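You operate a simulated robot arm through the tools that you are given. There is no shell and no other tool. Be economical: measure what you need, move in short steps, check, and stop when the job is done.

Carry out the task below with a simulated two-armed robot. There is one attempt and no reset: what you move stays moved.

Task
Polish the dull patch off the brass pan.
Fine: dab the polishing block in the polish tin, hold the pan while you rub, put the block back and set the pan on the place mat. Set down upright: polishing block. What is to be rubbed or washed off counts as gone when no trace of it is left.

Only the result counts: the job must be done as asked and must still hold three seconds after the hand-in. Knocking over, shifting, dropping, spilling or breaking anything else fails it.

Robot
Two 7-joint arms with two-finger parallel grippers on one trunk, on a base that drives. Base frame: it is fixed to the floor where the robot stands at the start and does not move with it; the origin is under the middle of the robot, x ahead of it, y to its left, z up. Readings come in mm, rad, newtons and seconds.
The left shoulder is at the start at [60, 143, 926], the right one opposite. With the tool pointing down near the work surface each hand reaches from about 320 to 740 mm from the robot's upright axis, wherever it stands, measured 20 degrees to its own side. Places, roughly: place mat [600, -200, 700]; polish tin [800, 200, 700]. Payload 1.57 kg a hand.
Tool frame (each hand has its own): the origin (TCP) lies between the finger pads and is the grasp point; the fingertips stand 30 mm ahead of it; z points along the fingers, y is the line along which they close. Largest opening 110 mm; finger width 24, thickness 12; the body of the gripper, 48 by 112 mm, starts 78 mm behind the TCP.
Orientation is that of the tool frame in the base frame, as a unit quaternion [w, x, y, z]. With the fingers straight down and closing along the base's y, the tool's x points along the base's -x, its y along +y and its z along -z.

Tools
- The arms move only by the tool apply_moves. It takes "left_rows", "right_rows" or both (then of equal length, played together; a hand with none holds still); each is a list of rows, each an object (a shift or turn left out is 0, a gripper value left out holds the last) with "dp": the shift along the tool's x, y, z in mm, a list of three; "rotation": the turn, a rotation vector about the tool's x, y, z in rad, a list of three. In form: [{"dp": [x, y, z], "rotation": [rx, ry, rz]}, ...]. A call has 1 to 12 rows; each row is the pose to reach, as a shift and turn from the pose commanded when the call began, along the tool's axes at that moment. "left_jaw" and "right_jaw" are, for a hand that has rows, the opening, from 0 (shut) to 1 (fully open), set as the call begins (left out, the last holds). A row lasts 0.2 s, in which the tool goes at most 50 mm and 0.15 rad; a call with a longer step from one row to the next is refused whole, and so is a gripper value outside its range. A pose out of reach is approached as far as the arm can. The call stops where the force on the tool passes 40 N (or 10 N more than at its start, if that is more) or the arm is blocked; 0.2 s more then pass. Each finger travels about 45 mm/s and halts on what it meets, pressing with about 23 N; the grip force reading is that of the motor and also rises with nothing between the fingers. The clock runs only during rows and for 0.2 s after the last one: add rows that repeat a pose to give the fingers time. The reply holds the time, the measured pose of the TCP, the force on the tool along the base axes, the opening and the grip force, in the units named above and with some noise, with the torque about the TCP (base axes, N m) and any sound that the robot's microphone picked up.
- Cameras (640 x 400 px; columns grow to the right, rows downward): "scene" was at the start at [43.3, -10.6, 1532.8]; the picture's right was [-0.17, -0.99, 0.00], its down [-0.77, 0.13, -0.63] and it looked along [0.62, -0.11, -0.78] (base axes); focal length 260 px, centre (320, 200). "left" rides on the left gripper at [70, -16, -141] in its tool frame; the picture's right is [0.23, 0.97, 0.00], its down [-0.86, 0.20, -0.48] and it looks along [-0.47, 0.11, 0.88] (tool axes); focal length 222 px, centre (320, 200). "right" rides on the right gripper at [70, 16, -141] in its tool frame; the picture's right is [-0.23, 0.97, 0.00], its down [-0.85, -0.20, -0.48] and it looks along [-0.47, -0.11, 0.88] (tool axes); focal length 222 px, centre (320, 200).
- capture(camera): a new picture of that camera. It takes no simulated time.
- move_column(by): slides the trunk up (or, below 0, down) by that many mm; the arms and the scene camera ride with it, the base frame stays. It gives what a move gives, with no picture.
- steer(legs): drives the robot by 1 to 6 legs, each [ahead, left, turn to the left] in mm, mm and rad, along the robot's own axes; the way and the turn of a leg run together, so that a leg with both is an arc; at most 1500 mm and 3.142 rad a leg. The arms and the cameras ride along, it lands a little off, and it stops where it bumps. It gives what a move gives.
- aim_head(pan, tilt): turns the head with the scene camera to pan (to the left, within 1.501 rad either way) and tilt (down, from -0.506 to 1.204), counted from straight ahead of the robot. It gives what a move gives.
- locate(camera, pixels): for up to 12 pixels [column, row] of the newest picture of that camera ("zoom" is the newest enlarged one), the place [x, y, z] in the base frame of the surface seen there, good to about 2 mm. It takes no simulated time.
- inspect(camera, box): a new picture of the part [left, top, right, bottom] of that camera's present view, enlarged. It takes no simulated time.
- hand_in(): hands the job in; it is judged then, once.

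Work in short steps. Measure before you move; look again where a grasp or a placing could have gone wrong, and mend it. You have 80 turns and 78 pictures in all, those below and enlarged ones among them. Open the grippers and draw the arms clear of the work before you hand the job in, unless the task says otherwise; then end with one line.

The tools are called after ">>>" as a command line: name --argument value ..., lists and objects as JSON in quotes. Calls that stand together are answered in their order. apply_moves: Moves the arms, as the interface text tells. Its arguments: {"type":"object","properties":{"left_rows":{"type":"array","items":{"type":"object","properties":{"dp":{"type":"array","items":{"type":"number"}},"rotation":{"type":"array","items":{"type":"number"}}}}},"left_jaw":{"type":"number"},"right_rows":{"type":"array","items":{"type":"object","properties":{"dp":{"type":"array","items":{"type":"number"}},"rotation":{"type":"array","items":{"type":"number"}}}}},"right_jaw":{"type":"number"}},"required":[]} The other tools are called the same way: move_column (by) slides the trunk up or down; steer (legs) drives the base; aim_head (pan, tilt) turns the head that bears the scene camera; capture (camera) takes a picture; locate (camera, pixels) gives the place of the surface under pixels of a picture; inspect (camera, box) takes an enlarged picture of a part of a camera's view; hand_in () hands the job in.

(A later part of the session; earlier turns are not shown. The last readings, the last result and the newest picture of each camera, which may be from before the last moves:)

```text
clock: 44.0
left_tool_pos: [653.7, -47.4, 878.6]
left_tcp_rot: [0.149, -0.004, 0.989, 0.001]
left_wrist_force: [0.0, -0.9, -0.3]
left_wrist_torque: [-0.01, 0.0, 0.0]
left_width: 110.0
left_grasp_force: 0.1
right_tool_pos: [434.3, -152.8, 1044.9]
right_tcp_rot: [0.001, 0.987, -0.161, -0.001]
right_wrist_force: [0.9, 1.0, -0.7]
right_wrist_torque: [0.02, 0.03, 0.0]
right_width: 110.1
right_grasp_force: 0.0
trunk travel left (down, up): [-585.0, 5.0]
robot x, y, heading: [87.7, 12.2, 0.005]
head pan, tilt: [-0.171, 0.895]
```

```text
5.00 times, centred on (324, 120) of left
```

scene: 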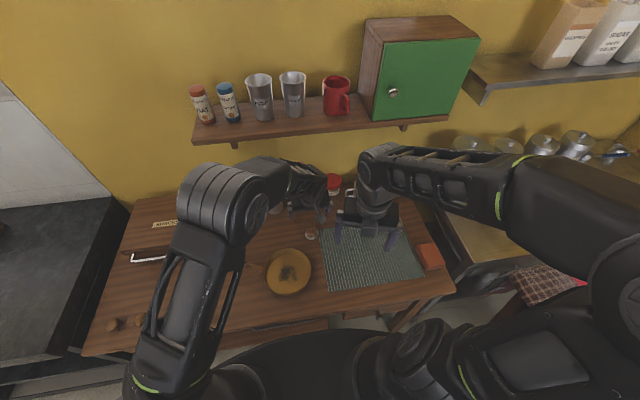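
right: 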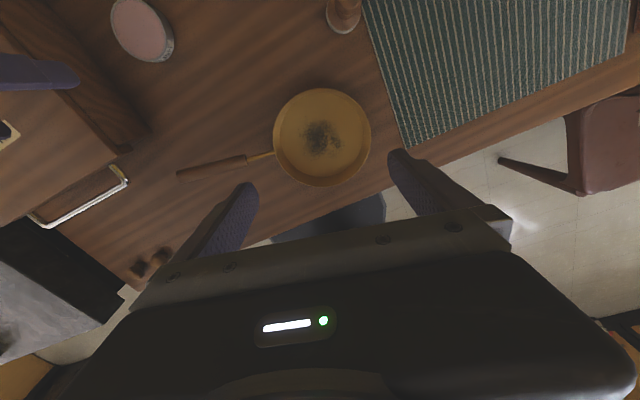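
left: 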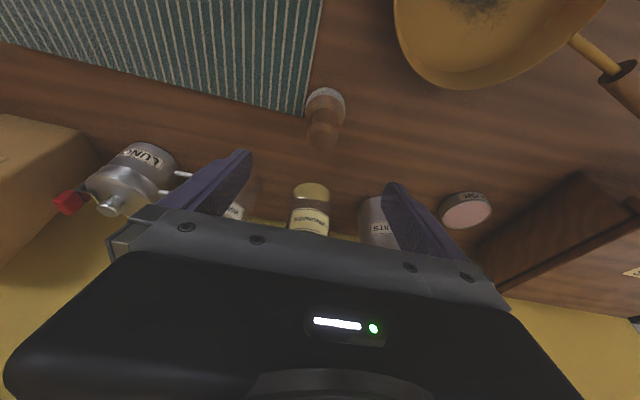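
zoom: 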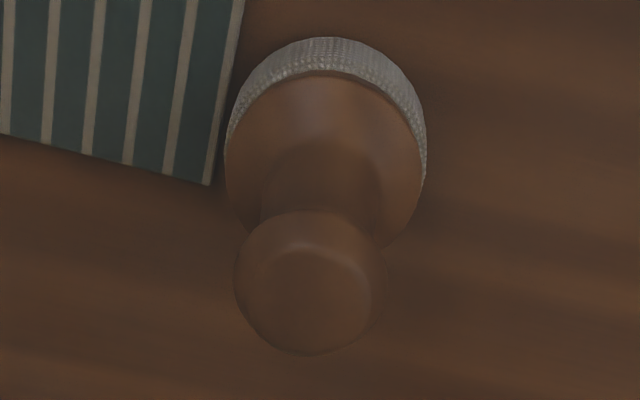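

Block axis is about (656,−50). I descend the TCP to z≈786 around the neck, then close.

>>> apply_moves --left_rows '[{"dp": [8, -2.5, 30]}, {"dp": [17, -2.5, 60]}, {"dp": [25.5, -2.5, 89]}, {"dp": [25.5, -2.5, 89]}]'

>>> apply_moves --left_rows '[{"dp": [0, 0, 0]}, {"dp": [0, 0, 0]}, {"dp": [0, 0, 0]}, {"dp": [0, 0, 0]}, {"dp": [0, 0, 0]}, {"dp": [0, 0, 0]}, {"dp": [0, 0, 0]}]' --left_jaw 0

>>> capture --camera "left"

```text
clock: 45.0
left_tool_pos: [654.2, -48.1, 790.4]
left_tcp_rot: [0.15, -0.004, 0.989, 0.001]
left_wrist_force: [-0.4, -0.4, 0.0]
left_wrist_torque: [0.0, 0.06, 0.03]
left_width: 109.8
left_grasp_force: 0.0
right_tool_pos: [433.4, -152.2, 1042.9]
right_tcp_rot: [0.0, 0.987, -0.16, 0.0]
right_wrist_force: [0.0, 0.5, 0.5]
right_wrist_torque: [0.01, -0.01, 0.0]
right_width: 109.8
right_grasp_force: 0.1
trunk travel left (down, up): [-585.0, 5.0]
robot x, y, heading: [93.3, 13.8, 0.013]
head pan, tilt: [-0.171, 0.895]
```

```text
clock: 46.6
left_tool_pos: [654.7, -48.4, 791.1]
left_tcp_rot: [0.15, -0.003, 0.989, 0.0]
left_wrist_force: [-0.2, -0.1, 0.5]
left_wrist_torque: [0.0, -0.04, -0.03]
left_width: 28.7
left_grasp_force: 22.6
right_tool_pos: [434.3, -152.0, 1044.3]
right_tcp_rot: [0.0, 0.987, -0.161, 0.0]
right_wrist_force: [0.1, -0.3, 0.2]
right_wrist_torque: [-0.01, 0.01, 0.02]
right_width: 110.2
right_grasp_force: 0.1
trunk travel left (down, up): [-585.0, 5.0]
robot x, y, heading: [90.0, 15.9, 0.008]
head pan, tilt: [-0.171, 0.895]
```

```text
48 pictures are left
```

left: 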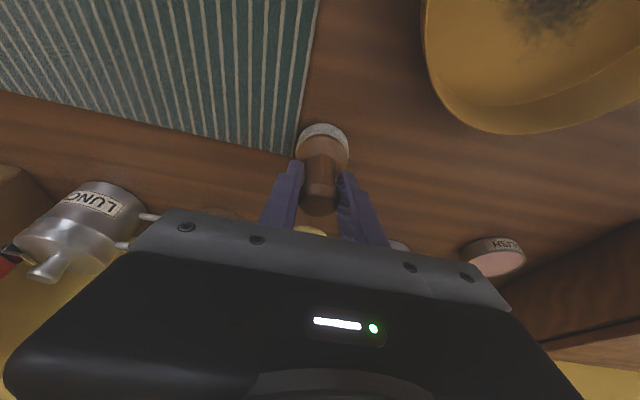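

The grip holds at width 28.7. I lift 60 mm and go left, then forward over the tin, in steps.

>>> apply_moves --left_rows '[{"dp": [-6, 0, -19]}, {"dp": [-12, 0, -38]}, {"dp": [-17.8, 0, -57.3]}, {"dp": [-17.8, 40, -57.3]}, {"dp": [-20, 80, -57.3]}, {"dp": [-25, 120, -56]}, {"dp": [-30, 160, -54]}, {"dp": [-45, 200, -49]}, {"dp": [-75, 230, -40]}, {"dp": [-100, 252, -32]}, {"dp": [-113, 254, -28]}, {"dp": [-113, 254, -28]}]'

>>> capture --camera "left"

>>> capture --camera "scene"

```text
clock: 49.2
left_tool_pos: [752.8, 206.0, 849.6]
left_tcp_rot: [0.149, -0.004, 0.989, 0.0]
left_wrist_force: [-0.6, -0.2, -0.6]
left_wrist_torque: [0.01, 0.03, -0.02]
left_width: 28.8
left_grasp_force: 23.5
right_tool_pos: [434.4, -151.9, 1044.4]
right_tcp_rot: [0.0, 0.987, -0.161, 0.001]
right_wrist_force: [0.3, 0.1, -0.8]
right_wrist_torque: [-0.01, 0.02, -0.02]
right_width: 110.2
right_grasp_force: 0.1
trunk travel left (down, up): [-585.0, 5.0]
robot x, y, heading: [93.9, 14.2, 0.007]
head pan, tilt: [-0.171, 0.895]
```

```text
47 pictures are left
```

left: 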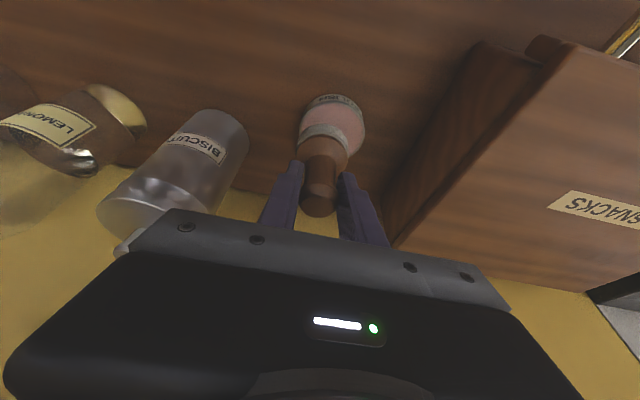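

```text
46 pictures are left
```

scene: 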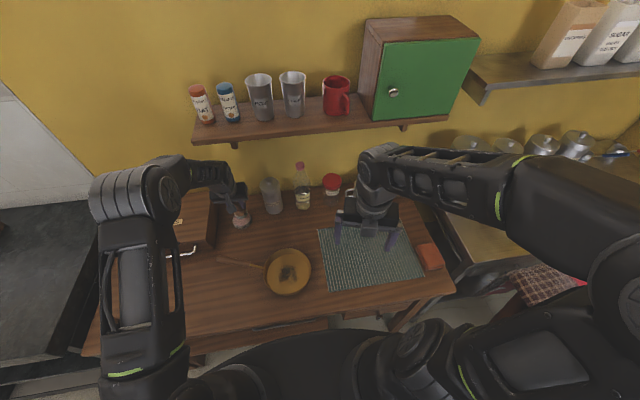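

The block hangs over the tin. I measure tin's visible edges and the felt to centre the dab.

>>> inspect --camera "left" --box '[272, 80, 392, 220]'

>>> locate --camera "left" --pixels '[[333, 108], [320, 112], [348, 112], [357, 135], [303, 128], [362, 130], [324, 130], [324, 138], [303, 142], [346, 145], [333, 97], [310, 112]]'

```text
2.86 times, centred on (332, 150) of left
```

zoom: 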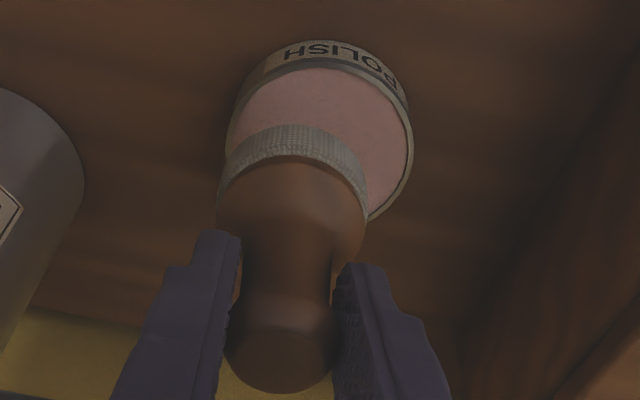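

```text
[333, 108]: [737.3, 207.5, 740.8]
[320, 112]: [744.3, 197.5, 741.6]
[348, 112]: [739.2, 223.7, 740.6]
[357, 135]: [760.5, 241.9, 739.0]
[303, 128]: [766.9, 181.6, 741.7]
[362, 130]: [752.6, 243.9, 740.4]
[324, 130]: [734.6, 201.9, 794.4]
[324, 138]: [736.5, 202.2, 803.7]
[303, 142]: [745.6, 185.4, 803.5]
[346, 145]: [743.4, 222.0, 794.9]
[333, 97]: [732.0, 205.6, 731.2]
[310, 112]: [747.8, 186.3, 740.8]
```

The tin centre is about (763,212) and the felt is at about (756,204). I shift 8 mm each way and lower until just above, then press softly.

>>> apply_moves --left_rows '[{"dp": [-7.6, 8, 2.4]}, {"dp": [-2, 8, 21]}, {"dp": [2.7, 8, 36]}, {"dp": [3.6, 8, 38.5]}, {"dp": [4.2, 8, 40.5]}]'

```text
clock: 50.4
left_tool_pos: [761.9, 213.0, 811.0]
left_tcp_rot: [0.151, -0.004, 0.989, 0.001]
left_wrist_force: [-3.4, -0.7, 10.9]
left_wrist_torque: [0.15, 0.28, 0.1]
left_width: 28.5
left_grasp_force: 22.6
right_tool_pos: [432.8, -152.9, 1043.6]
right_tcp_rot: [0.0, 0.987, -0.16, 0.001]
right_wrist_force: [0.5, -0.1, -0.3]
right_wrist_torque: [-0.04, -0.01, 0.05]
right_width: 110.2
right_grasp_force: 0.1
trunk travel left (down, up): [-585.0, 5.0]
robot x, y, heading: [90.9, 11.5, 0.008]
head pan, tilt: [-0.171, 0.895]
```

Contact with 11 N upward: dabbed. I lift straight up and look.

>>> apply_moves --left_rows '[{"dp": [0, 0, 0]}, {"dp": [-6, 0, -19]}, {"dp": [-12, 0, -38]}, {"dp": [-18, 0, -57.3]}]'

>>> inspect --camera "left" --box '[272, 80, 392, 220]'

```text
clock: 51.4
left_tool_pos: [763.7, 215.8, 870.4]
left_tcp_rot: [0.15, -0.004, 0.989, 0.001]
left_wrist_force: [0.0, -0.4, -1.3]
left_wrist_torque: [-0.01, -0.01, 0.01]
left_width: 28.6
left_grasp_force: 23.0
right_tool_pos: [433.3, -152.9, 1043.4]
right_tcp_rot: [0.0, 0.987, -0.16, -0.001]
right_wrist_force: [-0.5, 0.6, -0.4]
right_wrist_torque: [-0.02, 0.0, 0.01]
right_width: 109.8
right_grasp_force: 0.1
trunk travel left (down, up): [-585.0, 5.0]
robot x, y, heading: [91.7, 14.2, 0.013]
head pan, tilt: [-0.171, 0.895]
```

```text
2.86 times, centred on (332, 150) of left
```

zoom: 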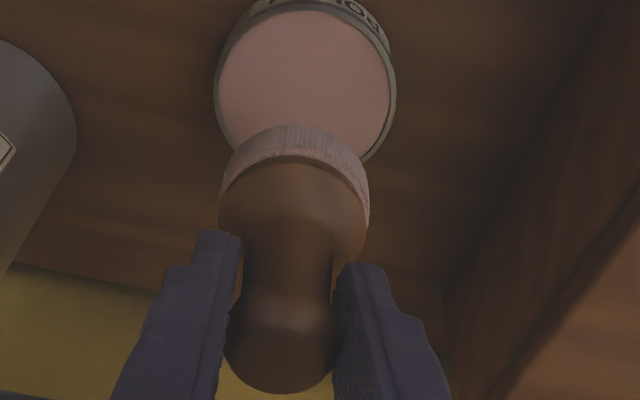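

The felt is now pinkish, so it carries polish. Now the right hand: tilt 0.4 and approach the near-right rim of the pan (rim point about (493,−24,754)), stopping 100 mm short to look.

>>> apply_moves --right_rows '[{"dp": [3, -16, 31], "rotation": [0.07, 0, 0]}, {"dp": [5, -33, 62], "rotation": [0.14, 0, 0]}, {"dp": [8, -49, 93], "rotation": [0.21, 0, 0]}, {"dp": [11, -65, 124], "rotation": [0.28, 0, 0]}, {"dp": [13, -82, 155], "rotation": [0.35, 0, 0]}, {"dp": [15.9, -98, 186], "rotation": [0.4, 0, 0]}, {"dp": [15.9, -98, 186], "rotation": [0.4, 0, 0]}]' --right_jaw 0.34

>>> capture --camera "right"

>>> capture --camera "scene"

```text
clock: 53.0
left_tool_pos: [762.1, 216.0, 870.0]
left_tcp_rot: [0.15, -0.004, 0.989, 0.001]
left_wrist_force: [0.6, -0.2, -0.8]
left_wrist_torque: [0.02, 0.0, -0.03]
left_width: 28.5
left_grasp_force: 22.5
right_tool_pos: [479.6, -67.5, 861.2]
right_tcp_rot: [-0.197, 0.967, -0.158, 0.032]
right_wrist_force: [0.3, -0.4, -1.1]
right_wrist_torque: [-0.02, 0.04, -0.02]
right_width: 37.4
right_grasp_force: 0.0
trunk travel left (down, up): [-585.0, 5.0]
robot x, y, heading: [92.8, 17.3, 0.009]
head pan, tilt: [-0.171, 0.895]
```

```text
43 pictures are left
```

right: 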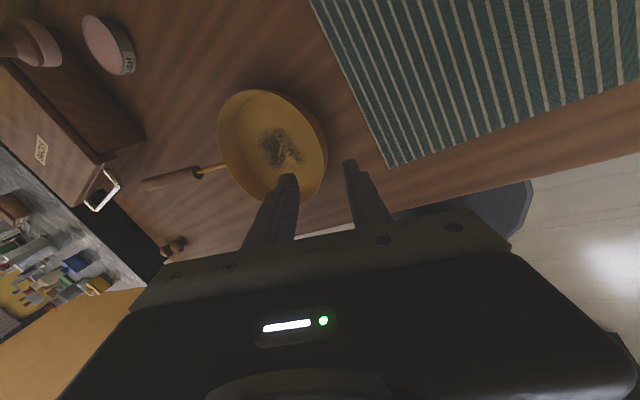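

```text
42 pictures are left
```

scene: 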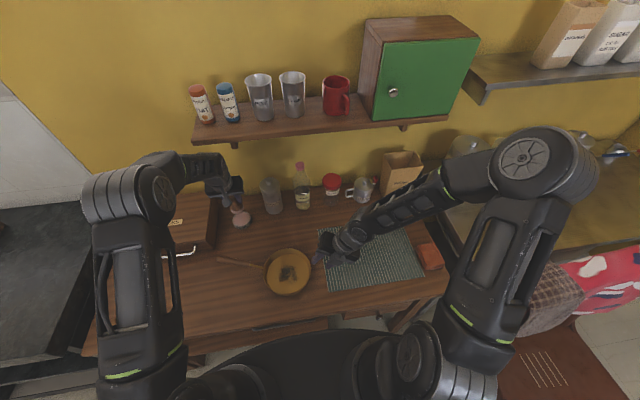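

The approach looks good. I measure rim points in the right view, (327,140), (315,180), (265,92), (220,130), and the scene view.

>>> locate --camera "right" --pixels '[[326, 140], [316, 115], [320, 165], [308, 190], [265, 92], [221, 125], [232, 165], [278, 150], [265, 135], [298, 158]]'

>>> inspect --camera "scene" --box '[240, 235, 336, 295]'

>>> locate --camera "zoom" --pixels '[[320, 97], [167, 230], [470, 220], [320, 395], [220, 130], [440, 140], [310, 240], [330, 190], [320, 290], [270, 230], [370, 230]]'

```text
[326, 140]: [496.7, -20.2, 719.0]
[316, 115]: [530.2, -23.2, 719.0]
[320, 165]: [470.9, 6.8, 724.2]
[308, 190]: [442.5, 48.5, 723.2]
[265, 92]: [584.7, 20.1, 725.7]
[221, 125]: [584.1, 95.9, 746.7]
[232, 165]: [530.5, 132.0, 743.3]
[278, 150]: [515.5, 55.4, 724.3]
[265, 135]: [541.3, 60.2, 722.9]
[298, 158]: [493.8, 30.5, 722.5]
```

```text
6.67 times, centred on (288, 265) of scene
```

zoom: 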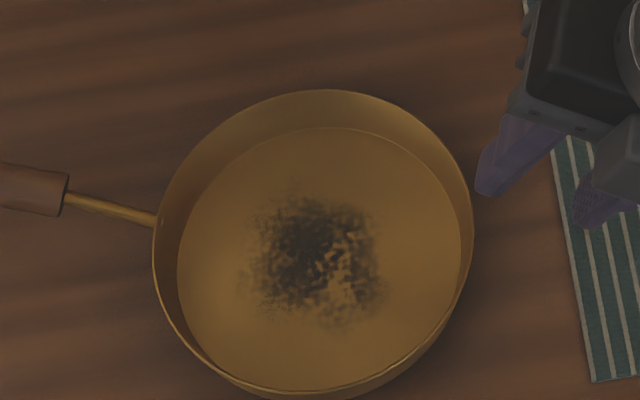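

```text
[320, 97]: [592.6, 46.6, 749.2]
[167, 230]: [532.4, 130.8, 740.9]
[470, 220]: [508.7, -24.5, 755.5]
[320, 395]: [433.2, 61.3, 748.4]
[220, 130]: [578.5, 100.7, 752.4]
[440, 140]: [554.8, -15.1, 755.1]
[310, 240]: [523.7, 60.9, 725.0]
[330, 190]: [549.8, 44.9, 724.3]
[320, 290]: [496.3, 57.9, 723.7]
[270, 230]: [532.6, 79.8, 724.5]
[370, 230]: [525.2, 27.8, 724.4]
```

The rim fits a circle at centre (514,53), radius 79.5, z 755; its walls are steep and the patch is about ±38 mm around (515,57). I lessen the right tilt to 0.3 and lower onto the rim at (489,−22).

>>> apply_moves --right_rows '[{"dp": [-2, -1, 30], "rotation": [-0.05, 0, 0]}, {"dp": [-4, -2, 60], "rotation": [-0.1, 0, 0]}, {"dp": [-5, -2, 80], "rotation": [-0.1, 0, 0]}, {"dp": [-5.3, -2, 95], "rotation": [-0.1, 0, 0]}, {"dp": [-5.3, -2, 103.6], "rotation": [-0.1, 0, 0]}]'

>>> inspect --camera "scene" --box '[260, 230, 356, 290]'

>>> inspect --camera "right" --box '[160, 60, 480, 260]'

```text
clock: 54.2
left_tool_pos: [763.3, 214.9, 869.9]
left_tcp_rot: [0.15, -0.004, 0.989, 0.0]
left_wrist_force: [0.3, 0.1, -1.2]
left_wrist_torque: [0.04, -0.02, 0.02]
left_width: 28.4
left_grasp_force: 22.7
right_tool_pos: [486.8, -22.7, 765.4]
right_tcp_rot: [-0.148, 0.976, -0.159, 0.024]
right_wrist_force: [0.1, 0.3, 0.2]
right_wrist_torque: [0.0, 0.03, 0.01]
right_width: 37.4
right_grasp_force: 0.1
trunk travel left (down, up): [-585.0, 5.0]
robot x, y, heading: [90.6, 15.6, 0.005]
head pan, tilt: [-0.171, 0.895]
```

```text
6.67 times, centred on (308, 260) of scene
```

zoom: 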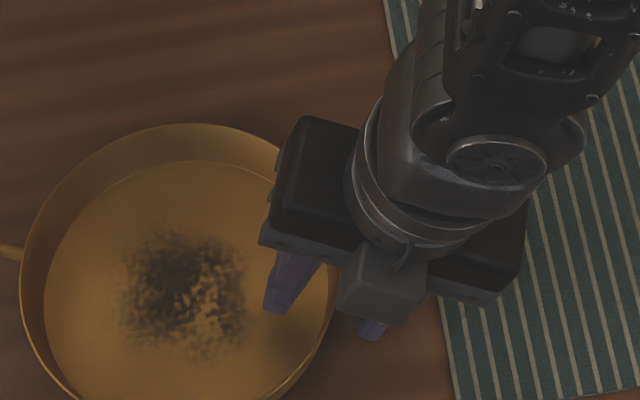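

```text
2.00 times, centred on (320, 160) of right
```

zoom: 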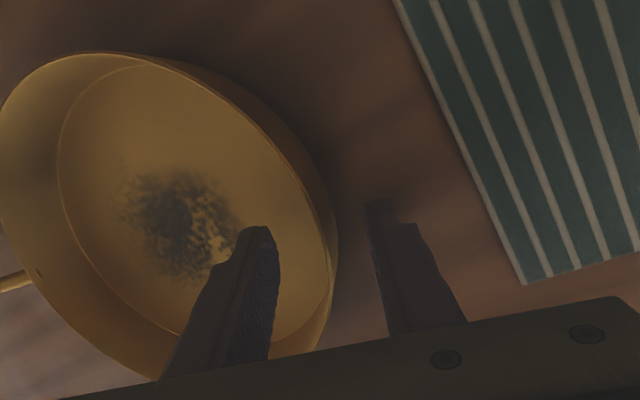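

The rim lies between the right fingers. I close the right hand on it.

>>> apply_moves --right_rows '[{"dp": [0, 0, 0]}, {"dp": [0, 0, 0]}, {"dp": [0, 0, 0]}, {"dp": [0, 0, 0]}]' --right_jaw 0

>>> inspect --camera "right" --box '[160, 60, 480, 260]'

```text
clock: 55.2
left_tool_pos: [762.8, 215.1, 870.2]
left_tcp_rot: [0.15, -0.004, 0.989, 0.001]
left_wrist_force: [0.4, -0.4, -0.4]
left_wrist_torque: [0.0, 0.0, 0.0]
left_width: 28.4
left_grasp_force: 22.7
right_tool_pos: [486.4, -22.8, 765.2]
right_tcp_rot: [-0.148, 0.976, -0.159, 0.024]
right_wrist_force: [-1.1, 1.7, 2.8]
right_wrist_torque: [-0.18, 0.35, -0.04]
right_width: 5.2
right_grasp_force: 22.9
trunk travel left (down, up): [-585.0, 5.0]
robot x, y, heading: [91.7, 16.8, 0.01]
head pan, tilt: [-0.171, 0.895]
```

```text
2.00 times, centred on (320, 160) of right
```

zoom: 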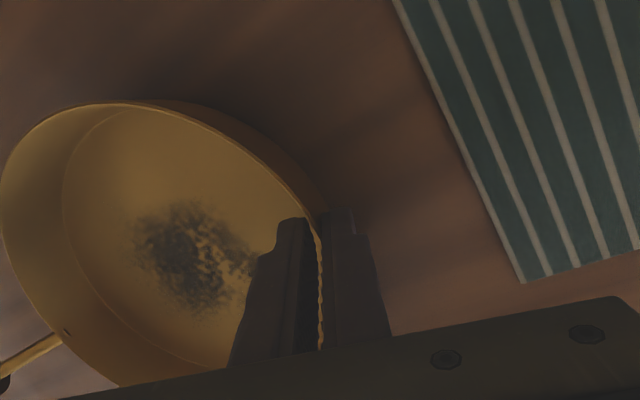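

The rim is gripped (width 5.2). Now the left hand goes back over the pan centre at z≈890 while yawing clockwise 1.4 rad so it leans away from the right hand.

>>> apply_moves --left_rows '[{"dp": [32.3, 0, -30.9]}, {"dp": [70.5, 0, -42.8]}, {"dp": [94.4, -15, -50.2], "rotation": [0.0414, 0, 0.1337]}, {"dp": [113.5, -32, -56.1], "rotation": [0.083, 0, 0.267]}, {"dp": [132.6, -50, -62], "rotation": [0.124, 0, 0.401]}, {"dp": [149.8, -68, -67.3], "rotation": [0.166, 0, 0.535]}, {"dp": [166, -86, -72.4], "rotation": [0.207, 0, 0.669]}, {"dp": [182.2, -104, -77.4], "rotation": [0.249, 0, 0.802]}, {"dp": [198.5, -122, -82.4], "rotation": [0.29, 0, 0.936]}, {"dp": [213.7, -140, -87.2], "rotation": [0.331, 0, 1.07]}, {"dp": [226.2, -152, -91], "rotation": [0.373, 0, 1.203]}, {"dp": [230.9, -158, -92.5], "rotation": [0.414, 0, 1.337]}]'

>>> capture --camera "scene"

>>> capture --camera "left"

```text
clock: 57.8
left_tool_pos: [515.4, 55.3, 889.6]
left_tcp_rot: [0.115, 0.634, 0.759, -0.095]
left_wrist_force: [0.3, -0.5, -0.3]
left_wrist_torque: [0.0, -0.04, -0.02]
left_width: 28.6
left_grasp_force: 23.2
right_tool_pos: [486.6, -22.4, 765.2]
right_tcp_rot: [-0.147, 0.976, -0.159, 0.024]
right_wrist_force: [0.2, 0.5, -1.6]
right_wrist_torque: [-0.35, 0.11, 0.04]
right_width: 5.1
right_grasp_force: 22.9
trunk travel left (down, up): [-585.0, 5.0]
robot x, y, heading: [90.6, 13.4, 0.007]
head pan, tilt: [-0.171, 0.895]
```

```text
37 pictures are left
```

scene: 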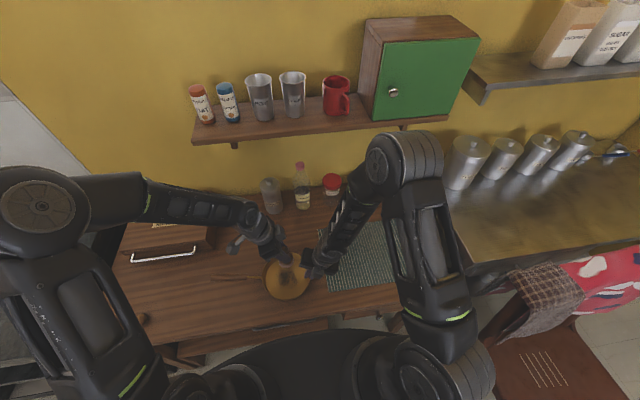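

```text
36 pictures are left
```

left: 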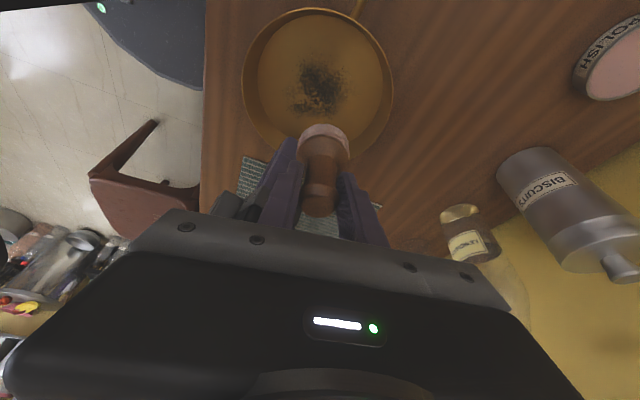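

The left hand is over the pan, with the patch visible at about (320,87). I measure the patch extent and rim from the left view.

>>> inspect --camera "left" --box '[232, 0, 408, 160]'

>>> locate --camera "left" --pixels '[[318, 85], [295, 100], [347, 88], [315, 55], [312, 115], [300, 70], [340, 70], [340, 110], [243, 75], [393, 85], [320, 130], [320, 8]]'

```text
2.50 times, centred on (320, 80) of left
```

zoom: 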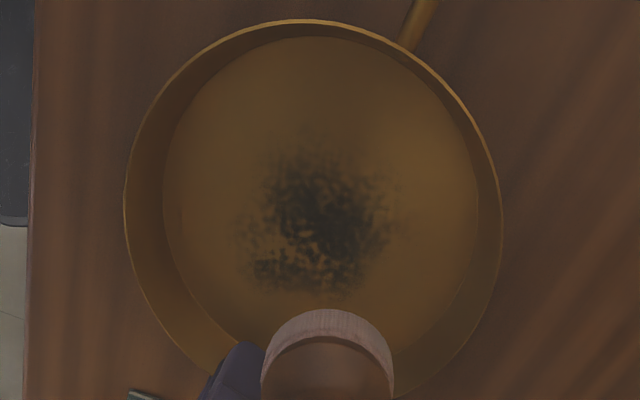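

```text
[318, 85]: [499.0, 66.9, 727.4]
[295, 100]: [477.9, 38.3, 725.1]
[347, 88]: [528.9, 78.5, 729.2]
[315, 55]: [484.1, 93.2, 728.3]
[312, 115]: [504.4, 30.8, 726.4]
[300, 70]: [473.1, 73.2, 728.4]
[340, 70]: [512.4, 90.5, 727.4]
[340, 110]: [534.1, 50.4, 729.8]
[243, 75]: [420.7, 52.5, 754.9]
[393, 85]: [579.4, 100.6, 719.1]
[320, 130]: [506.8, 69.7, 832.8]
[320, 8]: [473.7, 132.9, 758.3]
```

Closing has tilted the pan by about 4° (floor z 725 near, 730 far) and shifted it some; the patch is now centred at about (502,62). I counter-rotate the right hand by 0.07 rad and lower the felt to about 10 mm above the floor.

>>> apply_moves --right_rows '[{"rotation": [-0.011, -0.032, 0.01]}, {"rotation": [-0.022, -0.063, 0.02]}, {"rotation": [-0.022, -0.063, 0.02]}]'

>>> apply_moves --left_rows '[{"dp": [11, -4, 25]}, {"dp": [22, -8, 50]}, {"dp": [32.8, -12.1, 75.7]}, {"dp": [32.8, -12.1, 75.7]}]'

>>> capture --camera "left"

>>> locate --camera "left" --pixels '[[250, 100], [400, 100], [270, 60], [370, 60], [320, 90], [280, 120], [370, 120], [320, 50], [245, 140], [390, 140]]'

```text
clock: 58.6
left_tool_pos: [515.9, 55.1, 888.8]
left_tcp_rot: [0.116, 0.633, 0.759, -0.097]
left_wrist_force: [0.5, 0.9, -1.1]
left_wrist_torque: [-0.02, 0.01, 0.03]
left_width: 28.5
left_grasp_force: 23.2
right_tool_pos: [486.6, -23.4, 767.3]
right_tcp_rot: [-0.142, 0.976, -0.165, -0.009]
right_wrist_force: [1.4, -2.4, 1.7]
right_wrist_torque: [-0.35, -0.35, -0.13]
right_width: 5.6
right_grasp_force: 23.1
trunk travel left (down, up): [-585.0, 5.0]
robot x, y, heading: [90.3, 15.2, 0.007]
head pan, tilt: [-0.171, 0.895]
```

```text
clock: 59.6
left_tool_pos: [502.7, 61.0, 805.7]
left_tcp_rot: [0.115, 0.633, 0.759, -0.095]
left_wrist_force: [-0.2, -0.7, -0.8]
left_wrist_torque: [-0.03, 0.0, 0.0]
left_width: 28.4
left_grasp_force: 22.7
right_tool_pos: [485.8, -21.4, 765.6]
right_tcp_rot: [-0.143, 0.976, -0.164, -0.011]
right_wrist_force: [-0.7, -1.1, 3.1]
right_wrist_torque: [-0.28, -0.33, -0.08]
right_width: 5.3
right_grasp_force: 23.1
trunk travel left (down, up): [-585.0, 5.0]
robot x, y, heading: [90.6, 14.4, 0.009]
head pan, tilt: [-0.171, 0.895]
```

```text
34 pictures are left
```

left: 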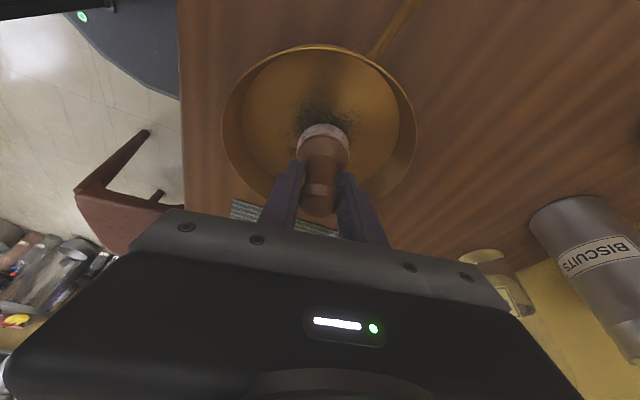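

```text
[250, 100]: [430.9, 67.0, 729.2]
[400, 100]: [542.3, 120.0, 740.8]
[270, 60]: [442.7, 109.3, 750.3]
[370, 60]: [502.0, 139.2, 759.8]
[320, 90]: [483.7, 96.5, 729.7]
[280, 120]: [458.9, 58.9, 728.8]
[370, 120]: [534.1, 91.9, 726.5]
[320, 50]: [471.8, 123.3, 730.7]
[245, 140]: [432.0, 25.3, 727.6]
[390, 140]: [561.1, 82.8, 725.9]
```

The floor now looks near level (726–730). I press down slowly to touch the patch and read force.

>>> apply_moves --left_rows '[{"dp": [1.8, 0, 5.7]}, {"dp": [2.4, 0, 7.6]}, {"dp": [3, 0, 9.5]}, {"dp": [3.3, 0, 10.5]}]'

```text
clock: 60.6
left_tool_pos: [502.7, 62.4, 795.9]
left_tcp_rot: [0.115, 0.633, 0.759, -0.095]
left_wrist_force: [-1.6, -1.0, 3.0]
left_wrist_torque: [-0.01, 0.13, 0.01]
left_width: 28.6
left_grasp_force: 23.7
right_tool_pos: [486.5, -22.9, 766.0]
right_tcp_rot: [-0.142, 0.976, -0.164, -0.01]
right_wrist_force: [-0.7, 0.7, -3.0]
right_wrist_torque: [-0.52, -0.19, 0.01]
right_width: 5.4
right_grasp_force: 23.3
trunk travel left (down, up): [-585.0, 5.0]
robot x, y, heading: [92.0, 15.4, 0.005]
head pan, tilt: [-0.171, 0.895]
```

Light contact at 3 N. I press about 1.5 mm more and rub a raster of ±20 mm over the patch.

>>> apply_moves --left_rows '[{"dp": [0.44, 0, 1.4]}, {"dp": [0.44, 20, 1.4]}, {"dp": [0.44, -20, 1.4]}, {"dp": [11.9, -18, -2.2]}, {"dp": [11.9, 18, -2.2]}, {"dp": [21.4, 14, -5.1]}, {"dp": [21.4, -14, -5.1]}, {"dp": [-11, -18, 5]}, {"dp": [-11, 18, 5]}, {"dp": [-20.5, 14, 7.9]}, {"dp": [-20.5, -14, 7.9]}, {"dp": [0.44, 0, 1.4]}]'

>>> apply_moves --left_rows '[{"dp": [-6, 0, -19]}, {"dp": [-14, 0, -48]}, {"dp": [-22, 0, -76]}]'

>>> inspect --camera "left" --box '[232, 0, 408, 160]'

```text
clock: 63.2
left_tool_pos: [501.4, 60.6, 794.7]
left_tcp_rot: [0.114, 0.633, 0.76, -0.096]
left_wrist_force: [-0.2, 0.4, -0.5]
left_wrist_torque: [-0.05, 0.01, -0.02]
left_width: 27.9
left_grasp_force: 22.9
right_tool_pos: [487.0, -22.4, 766.0]
right_tcp_rot: [-0.142, 0.976, -0.164, -0.009]
right_wrist_force: [-1.1, 1.3, -0.1]
right_wrist_torque: [-0.33, 0.05, -0.02]
right_width: 3.6
right_grasp_force: 23.0
trunk travel left (down, up): [-585.0, 5.0]
robot x, y, heading: [89.9, 17.9, 0.008]
head pan, tilt: [-0.171, 0.895]
```

```text
clock: 64.0
left_tool_pos: [500.8, 61.9, 874.2]
left_tcp_rot: [0.114, 0.633, 0.759, -0.096]
left_wrist_force: [-0.2, -1.2, -0.8]
left_wrist_torque: [0.01, -0.03, 0.02]
left_width: 28.0
left_grasp_force: 22.5
right_tool_pos: [486.1, -23.2, 765.3]
right_tcp_rot: [-0.142, 0.976, -0.164, -0.009]
right_wrist_force: [-1.4, 0.2, 4.9]
right_wrist_torque: [-0.31, 0.15, -0.02]
right_width: 3.9
right_grasp_force: 22.7
trunk travel left (down, up): [-585.0, 5.0]
robot x, y, heading: [93.1, 15.0, 0.009]
head pan, tilt: [-0.171, 0.895]
```

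```text
2.50 times, centred on (320, 80) of left
```

zoom: 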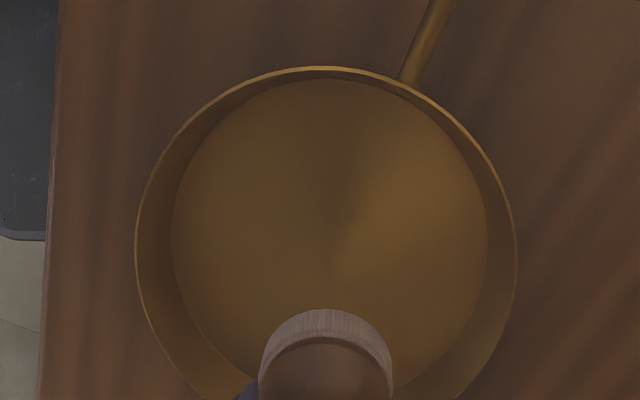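

The patch seems gone, though contact was nearly zero at the end since the pan settled. I make a second pass with slightly more pressure, then inspect closely.

>>> apply_moves --left_rows '[{"dp": [12, 0, 40]}, {"dp": [22, 0, 71]}, {"dp": [24, 0, 77.4]}, {"dp": [24, 20, 77.4]}, {"dp": [24, -20, 77.4]}, {"dp": [37.4, -16, 73.3]}, {"dp": [37.4, 16, 73.3]}, {"dp": [48.8, 0, 69.7]}, {"dp": [16.4, -22, 79.8]}, {"dp": [16.4, 22, 79.8]}, {"dp": [1.1, 14, 84.5]}, {"dp": [1.1, -14, 84.5]}]'

>>> apply_moves --left_rows '[{"dp": [-6, 0, -19]}, {"dp": [-14, 0, -48]}, {"dp": [-22, 0, -80]}, {"dp": [10, 14, -100]}, {"dp": [40, 14, -110]}, {"dp": [70, 14, -120]}]'

>>> capture --camera "left"

>>> inspect --camera "scene" --box '[232, 235, 328, 305]'

```text
clock: 66.6
left_tool_pos: [493.1, 35.9, 793.8]
left_tcp_rot: [0.115, 0.633, 0.759, -0.096]
left_wrist_force: [-0.5, 0.7, 0.6]
left_wrist_torque: [0.0, -0.03, -0.04]
left_width: 28.0
left_grasp_force: 23.4
right_tool_pos: [487.1, -22.4, 766.1]
right_tcp_rot: [-0.142, 0.976, -0.164, -0.01]
right_wrist_force: [-1.4, 0.4, 4.1]
right_wrist_torque: [-0.3, 0.05, 0.0]
right_width: 3.6
right_grasp_force: 23.2
trunk travel left (down, up): [-585.0, 5.0]
robot x, y, heading: [90.7, 12.5, 0.012]
head pan, tilt: [-0.171, 0.895]
```

```text
clock: 68.0
left_tool_pos: [487.8, 139.8, 886.9]
left_tcp_rot: [0.115, 0.634, 0.759, -0.097]
left_wrist_force: [0.4, 0.5, -0.1]
left_wrist_torque: [0.02, 0.02, 0.01]
left_width: 27.8
left_grasp_force: 23.2
right_tool_pos: [486.2, -22.7, 766.3]
right_tcp_rot: [-0.142, 0.976, -0.164, -0.009]
right_wrist_force: [-0.7, -1.2, 5.0]
right_wrist_torque: [-0.33, 0.21, 0.0]
right_width: 3.1
right_grasp_force: 22.6
trunk travel left (down, up): [-585.0, 5.0]
robot x, y, heading: [94.8, 14.9, 0.012]
head pan, tilt: [-0.171, 0.895]
```

```text
32 pictures are left
```

left: 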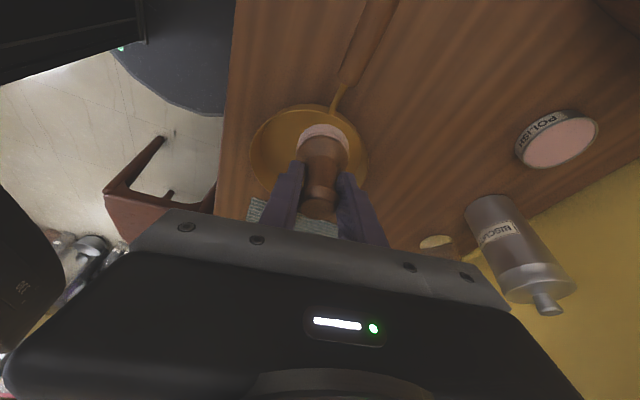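

```text
5.71 times, centred on (280, 270) of scene
```

zoom: 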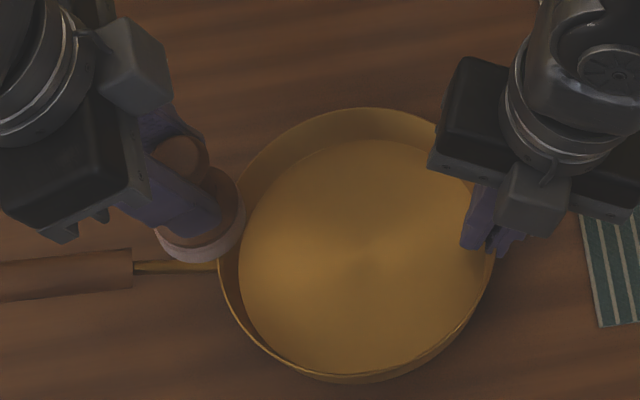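

The pan floor looks clean. I take one closer look for any residue.

>>> inspect --camera "scene" --box '[266, 252, 322, 303]'

```text
7.84 times, centred on (294, 278) of scene
```

zoom: 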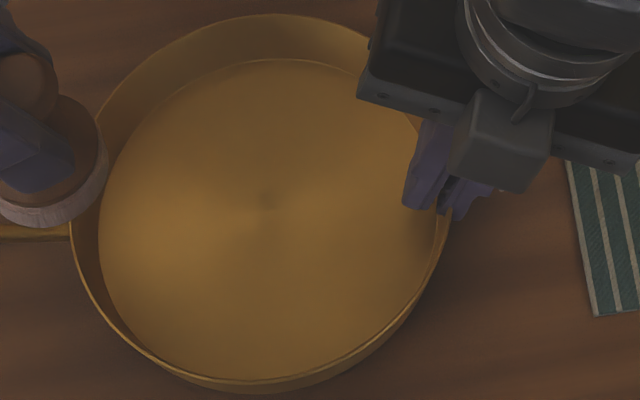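

There is a faint dark spot at the zoom's (268,197), possibly only the brushed-metal centre. I locate it and rub once more with firmer contact to be sure.

>>> locate --camera "zoom" --pixels '[[268, 197], [268, 130], [268, 290], [180, 200], [360, 200], [270, 18], [72, 230], [450, 220], [270, 385]]'

```text
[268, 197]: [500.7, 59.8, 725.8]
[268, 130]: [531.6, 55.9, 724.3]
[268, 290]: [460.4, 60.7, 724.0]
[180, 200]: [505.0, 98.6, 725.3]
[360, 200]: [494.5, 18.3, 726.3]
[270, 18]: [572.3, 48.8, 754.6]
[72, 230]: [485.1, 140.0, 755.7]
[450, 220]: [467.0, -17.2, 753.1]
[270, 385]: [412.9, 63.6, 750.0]
```

The spot sits at the centre of the floor (501,60). I go back over it and lower to read the contact force.

>>> apply_moves --left_rows '[{"dp": [-38, -0.4, 12]}, {"dp": [-77.4, -0.8, 24]}, {"dp": [-65, -0.8, 64]}, {"dp": [-51.6, -0.8, 107]}, {"dp": [-50.4, -0.8, 110.8]}, {"dp": [-49.8, -0.8, 112.7]}, {"dp": [-49.3, -0.8, 114.5]}]'

```text
clock: 69.6
left_tool_pos: [501.9, 61.8, 791.2]
left_tcp_rot: [0.114, 0.634, 0.759, -0.096]
left_wrist_force: [-1.3, 0.4, 2.6]
left_wrist_torque: [-0.04, 0.01, 0.04]
left_width: 27.6
left_grasp_force: 23.1
right_tool_pos: [486.8, -22.5, 765.7]
right_tcp_rot: [-0.142, 0.976, -0.165, -0.01]
right_wrist_force: [-1.1, -1.7, 2.7]
right_wrist_torque: [-0.56, 0.29, -0.03]
right_width: 3.5
right_grasp_force: 23.1
trunk travel left (down, up): [-585.0, 5.0]
robot x, y, heading: [89.2, 10.1, 0.014]
head pan, tilt: [-0.171, 0.895]
```

Contact at 2.6 N at z 791. I press 1.5 mm more and rub in the same raster, then lift away to look.

>>> apply_moves --left_rows '[{"dp": [0.44, 0, 1.4]}, {"dp": [0.44, 20, 1.4]}, {"dp": [0.44, -20, 1.4]}, {"dp": [11.9, -18, -2.2]}, {"dp": [11.9, 18, -2.2]}, {"dp": [21.4, 14, -5.1]}, {"dp": [21.4, -14, -5.1]}, {"dp": [-11, -18, 5]}, {"dp": [-11, 18, 5]}, {"dp": [-20.5, 14, 7.9]}, {"dp": [-20.5, -14, 7.9]}, {"dp": [0.44, 0, 1.4]}]'

>>> apply_moves --left_rows '[{"dp": [-6, 0, -19]}, {"dp": [-14, 0, -48]}, {"dp": [-22, 0, -80]}, {"dp": [10, 0, -97]}, {"dp": [43, 0, -108]}, {"dp": [75, 0, -118]}]'

>>> inspect --camera "scene" --box '[266, 252, 322, 303]'

>>> inspect --camera "left" --box '[240, 80, 400, 230]'

```text
clock: 72.2
left_tool_pos: [501.4, 58.0, 789.7]
left_tcp_rot: [0.115, 0.633, 0.759, -0.096]
left_wrist_force: [-0.8, -0.1, 10.4]
left_wrist_torque: [-0.06, 0.08, 0.06]
left_width: 27.1
left_grasp_force: 23.1
right_tool_pos: [485.6, -22.9, 765.1]
right_tcp_rot: [-0.141, 0.976, -0.165, -0.01]
right_wrist_force: [1.3, 2.4, -4.2]
right_wrist_torque: [-0.64, -0.39, -0.12]
right_width: 3.5
right_grasp_force: 22.6
trunk travel left (down, up): [-585.0, 5.0]
robot x, y, heading: [90.5, 17.6, 0.005]
head pan, tilt: [-0.171, 0.895]
```

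```text
clock: 73.6
left_tool_pos: [479.4, 167.7, 880.4]
left_tcp_rot: [0.114, 0.635, 0.758, -0.096]
left_wrist_force: [0.2, 0.4, -0.5]
left_wrist_torque: [0.04, 0.0, 0.01]
left_width: 27.3
left_grasp_force: 23.1
right_tool_pos: [487.1, -22.5, 765.8]
right_tcp_rot: [-0.142, 0.976, -0.164, -0.009]
right_wrist_force: [-2.5, 0.3, 4.3]
right_wrist_torque: [-0.33, 0.25, 0.03]
right_width: 3.1
right_grasp_force: 23.5
trunk travel left (down, up): [-585.0, 5.0]
robot x, y, heading: [90.8, 14.0, 0.015]
head pan, tilt: [-0.171, 0.895]
```

```text
7.84 times, centred on (294, 278) of scene
```

zoom: 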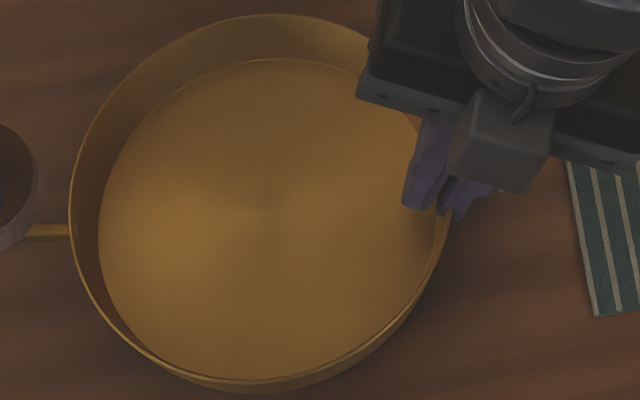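

```text
2.67 times, centred on (320, 155) of left
```

zoom: 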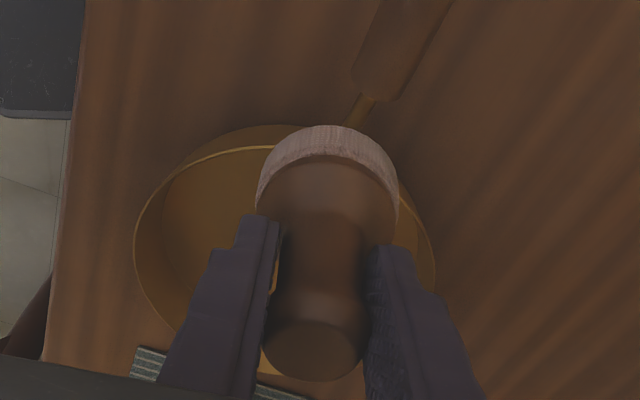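

It looks clean; the remaining mark is the brushed-metal centre. For safety I make one last short pass at the same 10 N depth.

>>> apply_moves --left_rows '[{"dp": [-35, 1, 11]}, {"dp": [-70, 2, 22]}, {"dp": [-104.8, 3, 32.5]}, {"dp": [-92, 3, 74]}, {"dp": [-78.6, 3, 117]}, {"dp": [-78, 3, 119]}, {"dp": [-68.5, 23, 116]}, {"dp": [-68.5, -17, 116]}, {"dp": [-87.5, -17, 122]}, {"dp": [-87.5, 23, 122]}, {"dp": [-78, 3, 119]}, {"dp": [-58.9, 3, 113]}]'

>>> apply_moves --left_rows '[{"dp": [-6, 0, -19]}, {"dp": [-14, 0, -48]}, {"dp": [-22, 0, -80]}, {"dp": [10, 0, -97]}, {"dp": [43, 0, -108]}, {"dp": [75, 0, -118]}]'

>>> inspect --camera "scene" --box '[266, 252, 322, 303]'

```text
clock: 76.2
left_tool_pos: [500.2, 77.9, 792.5]
left_tcp_rot: [0.115, 0.633, 0.759, -0.096]
left_wrist_force: [0.3, 0.6, -1.0]
left_wrist_torque: [0.04, 0.0, -0.02]
left_width: 27.3
left_grasp_force: 23.2
right_tool_pos: [486.9, -23.3, 767.2]
right_tcp_rot: [-0.142, 0.976, -0.165, -0.01]
right_wrist_force: [-0.3, 0.0, 1.2]
right_wrist_torque: [-0.34, 0.18, 0.04]
right_width: 3.3
right_grasp_force: 22.4
trunk travel left (down, up): [-585.0, 5.0]
robot x, y, heading: [88.9, 13.7, 0.009]
head pan, tilt: [-0.171, 0.895]
```

```text
clock: 77.6
left_tool_pos: [480.0, 182.7, 883.1]
left_tcp_rot: [0.115, 0.635, 0.758, -0.097]
left_wrist_force: [0.5, 0.5, -0.8]
left_wrist_torque: [0.02, -0.01, -0.02]
left_width: 27.6
left_grasp_force: 22.5
right_tool_pos: [487.1, -24.5, 766.0]
right_tcp_rot: [-0.142, 0.976, -0.164, -0.01]
right_wrist_force: [-0.5, -0.5, 2.9]
right_wrist_torque: [-0.35, 0.14, 0.02]
right_width: 3.0
right_grasp_force: 23.2
trunk travel left (down, up): [-585.0, 5.0]
robot x, y, heading: [91.6, 12.6, 0.006]
head pan, tilt: [-0.171, 0.895]
```

```text
7.84 times, centred on (294, 278) of scene
```

zoom: 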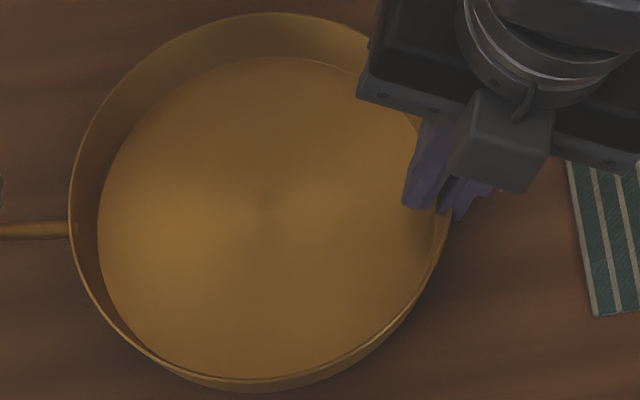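

The pan is clean. Now I carry the block straight back above its old place (656,−50), keeping this hand orientation, with the right hand still on the pan.

>>> apply_moves --left_rows '[{"dp": [-31, 16.7, 9.4]}, {"dp": [-62, 33.5, 18.8]}, {"dp": [-93, 50.2, 28.1]}, {"dp": [-124, 66.9, 37.5]}, {"dp": [-155, 83.6, 46.9]}, {"dp": [-186, 100.4, 56.3]}, {"dp": [-217, 117, 65.6]}, {"dp": [-248, 133.8, 75]}, {"dp": [-248, 133.8, 75]}]'

>>> capture --camera "scene"

>>> capture --camera "left"

```text
clock: 79.6
left_tool_pos: [658.4, -46.6, 885.6]
left_tcp_rot: [0.115, 0.633, 0.759, -0.095]
left_wrist_force: [-0.1, -0.4, -0.6]
left_wrist_torque: [0.03, 0.0, 0.01]
left_width: 27.3
left_grasp_force: 22.4
right_tool_pos: [487.8, -23.0, 766.0]
right_tcp_rot: [-0.141, 0.976, -0.164, -0.01]
right_wrist_force: [-2.4, -0.1, 3.5]
right_wrist_torque: [-0.32, 0.19, 0.02]
right_width: 3.0
right_grasp_force: 23.2
trunk travel left (down, up): [-585.0, 5.0]
robot x, y, heading: [93.3, 18.7, 0.008]
head pan, tilt: [-0.171, 0.895]
```

```text
26 pictures are left
```

scene: 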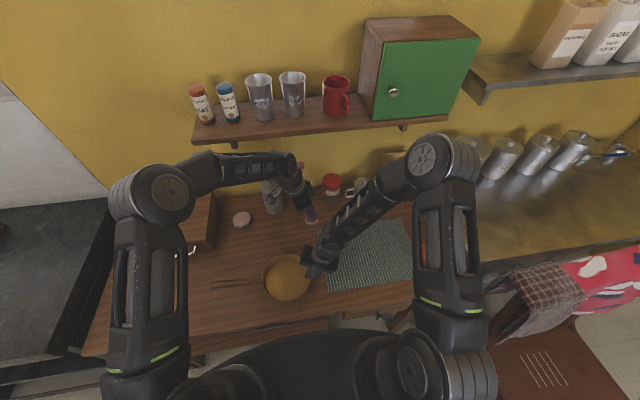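

```text
25 pictures are left
```

left: 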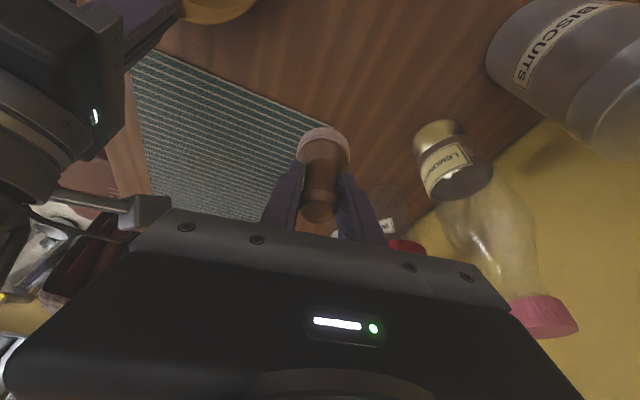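

The placement spot is clear. I lower toward the table and watch for contact near z≈787.

>>> apply_moves --left_rows '[{"dp": [8, -1, 30]}, {"dp": [17, -2, 60]}, {"dp": [24, -2.5, 86.7]}, {"dp": [25, -2.5, 89.6]}, {"dp": [25.4, -2.5, 91]}, {"dp": [25.6, -2.5, 91.5]}]'

```text
clock: 81.0
left_tool_pos: [660.1, -50.7, 787.6]
left_tcp_rot: [0.117, 0.633, 0.759, -0.095]
left_wrist_force: [0.1, 2.9, 11.9]
left_wrist_torque: [-0.05, 0.03, 0.0]
left_width: 27.5
left_grasp_force: 23.1
right_tool_pos: [485.9, -22.4, 766.0]
right_tcp_rot: [-0.143, 0.976, -0.164, -0.01]
right_wrist_force: [-1.0, -0.6, -3.1]
right_wrist_torque: [-0.38, 0.0, -0.03]
right_width: 2.8
right_grasp_force: 22.6
trunk travel left (down, up): [-585.0, 5.0]
robot x, y, heading: [89.9, 15.6, 0.008]
head pan, tilt: [-0.171, 0.895]
```

Firm contact at 12 N. I ease off slightly, open the left hand and rise straight up.

>>> apply_moves --left_rows '[{"dp": [-0.25, 0, -0.8]}]'

>>> apply_moves --left_rows '[{"dp": [0, 0, 0]}, {"dp": [0, 0, 0]}, {"dp": [0, 0, 0]}, {"dp": [0, 0, 0]}, {"dp": [0, 0, 0]}, {"dp": [-9, 0, -29]}, {"dp": [-18, 0, -58]}, {"dp": [-27, 0, -87]}]' --left_jaw 0.8

>>> capture --camera "left"

```text
clock: 81.4
left_tool_pos: [660.0, -51.3, 788.5]
left_tcp_rot: [0.117, 0.633, 0.76, -0.096]
left_wrist_force: [3.9, 0.6, 6.0]
left_wrist_torque: [-0.1, -0.14, 0.08]
left_width: 27.5
left_grasp_force: 23.1
right_tool_pos: [487.1, -23.3, 766.9]
right_tcp_rot: [-0.142, 0.976, -0.164, -0.01]
right_wrist_force: [-0.8, 0.1, -1.3]
right_wrist_torque: [-0.37, 0.1, 0.01]
right_width: 2.9
right_grasp_force: 23.0
trunk travel left (down, up): [-585.0, 5.0]
robot x, y, heading: [92.5, 14.4, 0.004]
head pan, tilt: [-0.171, 0.895]
```

```text
clock: 83.2
left_tool_pos: [656.0, -53.2, 880.9]
left_tcp_rot: [0.115, 0.634, 0.759, -0.096]
left_wrist_force: [-0.4, 0.0, 0.5]
left_wrist_torque: [0.0, -0.01, 0.0]
left_width: 87.8
left_grasp_force: 0.0
right_tool_pos: [487.4, -22.0, 765.9]
right_tcp_rot: [-0.141, 0.976, -0.165, -0.009]
right_wrist_force: [-1.4, -0.4, 4.7]
right_wrist_torque: [-0.32, 0.21, 0.04]
right_width: 2.9
right_grasp_force: 23.1
trunk travel left (down, up): [-585.0, 5.0]
robot x, y, heading: [91.5, 15.6, 0.007]
head pan, tilt: [-0.171, 0.895]
```

```text
24 pictures are left
```

left: 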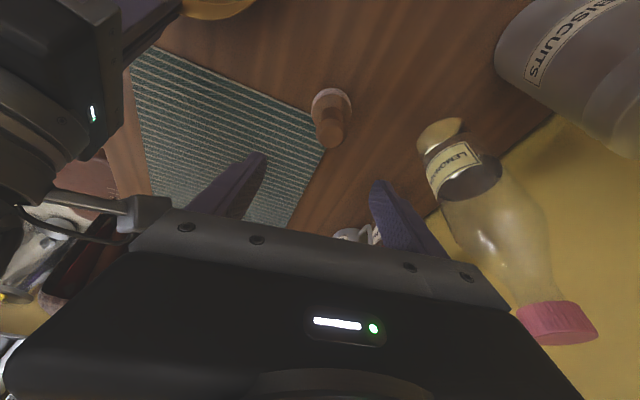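

The block stands upright. I measure it, the handle in the scene view, and the chair and counter on the right for the coming drive.

>>> locate --camera "left" --pixels '[[330, 133], [330, 92], [312, 108], [350, 105]]'

>>> capture --camera "scene"

>>> locate --camera "scene" --pixels '[[215, 284], [237, 283], [252, 283], [262, 283], [505, 375], [490, 340], [520, 300], [545, 275], [480, 375], [425, 300], [440, 255], [470, 245]]'

```text
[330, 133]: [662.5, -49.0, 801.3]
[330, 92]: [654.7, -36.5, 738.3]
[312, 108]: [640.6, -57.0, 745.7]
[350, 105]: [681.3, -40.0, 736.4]
```

```text
23 pictures are left
```

scene: 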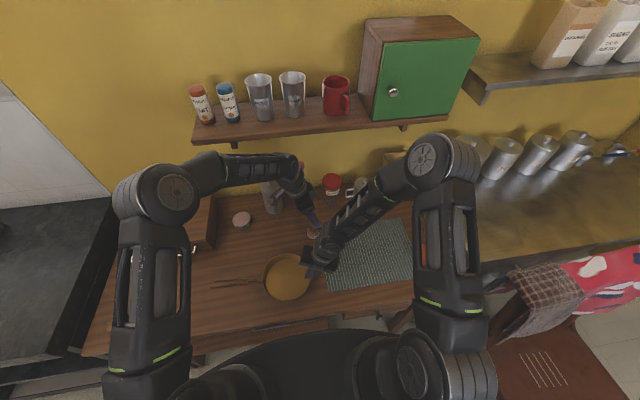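

```text
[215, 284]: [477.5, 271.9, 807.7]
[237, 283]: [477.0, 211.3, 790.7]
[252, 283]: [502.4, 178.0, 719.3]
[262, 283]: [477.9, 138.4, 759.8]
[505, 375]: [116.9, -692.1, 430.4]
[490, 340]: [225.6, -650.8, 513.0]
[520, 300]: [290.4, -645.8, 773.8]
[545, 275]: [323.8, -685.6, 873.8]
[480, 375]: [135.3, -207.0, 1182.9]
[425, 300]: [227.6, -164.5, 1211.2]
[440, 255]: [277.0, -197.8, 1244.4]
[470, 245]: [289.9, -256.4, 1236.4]
```

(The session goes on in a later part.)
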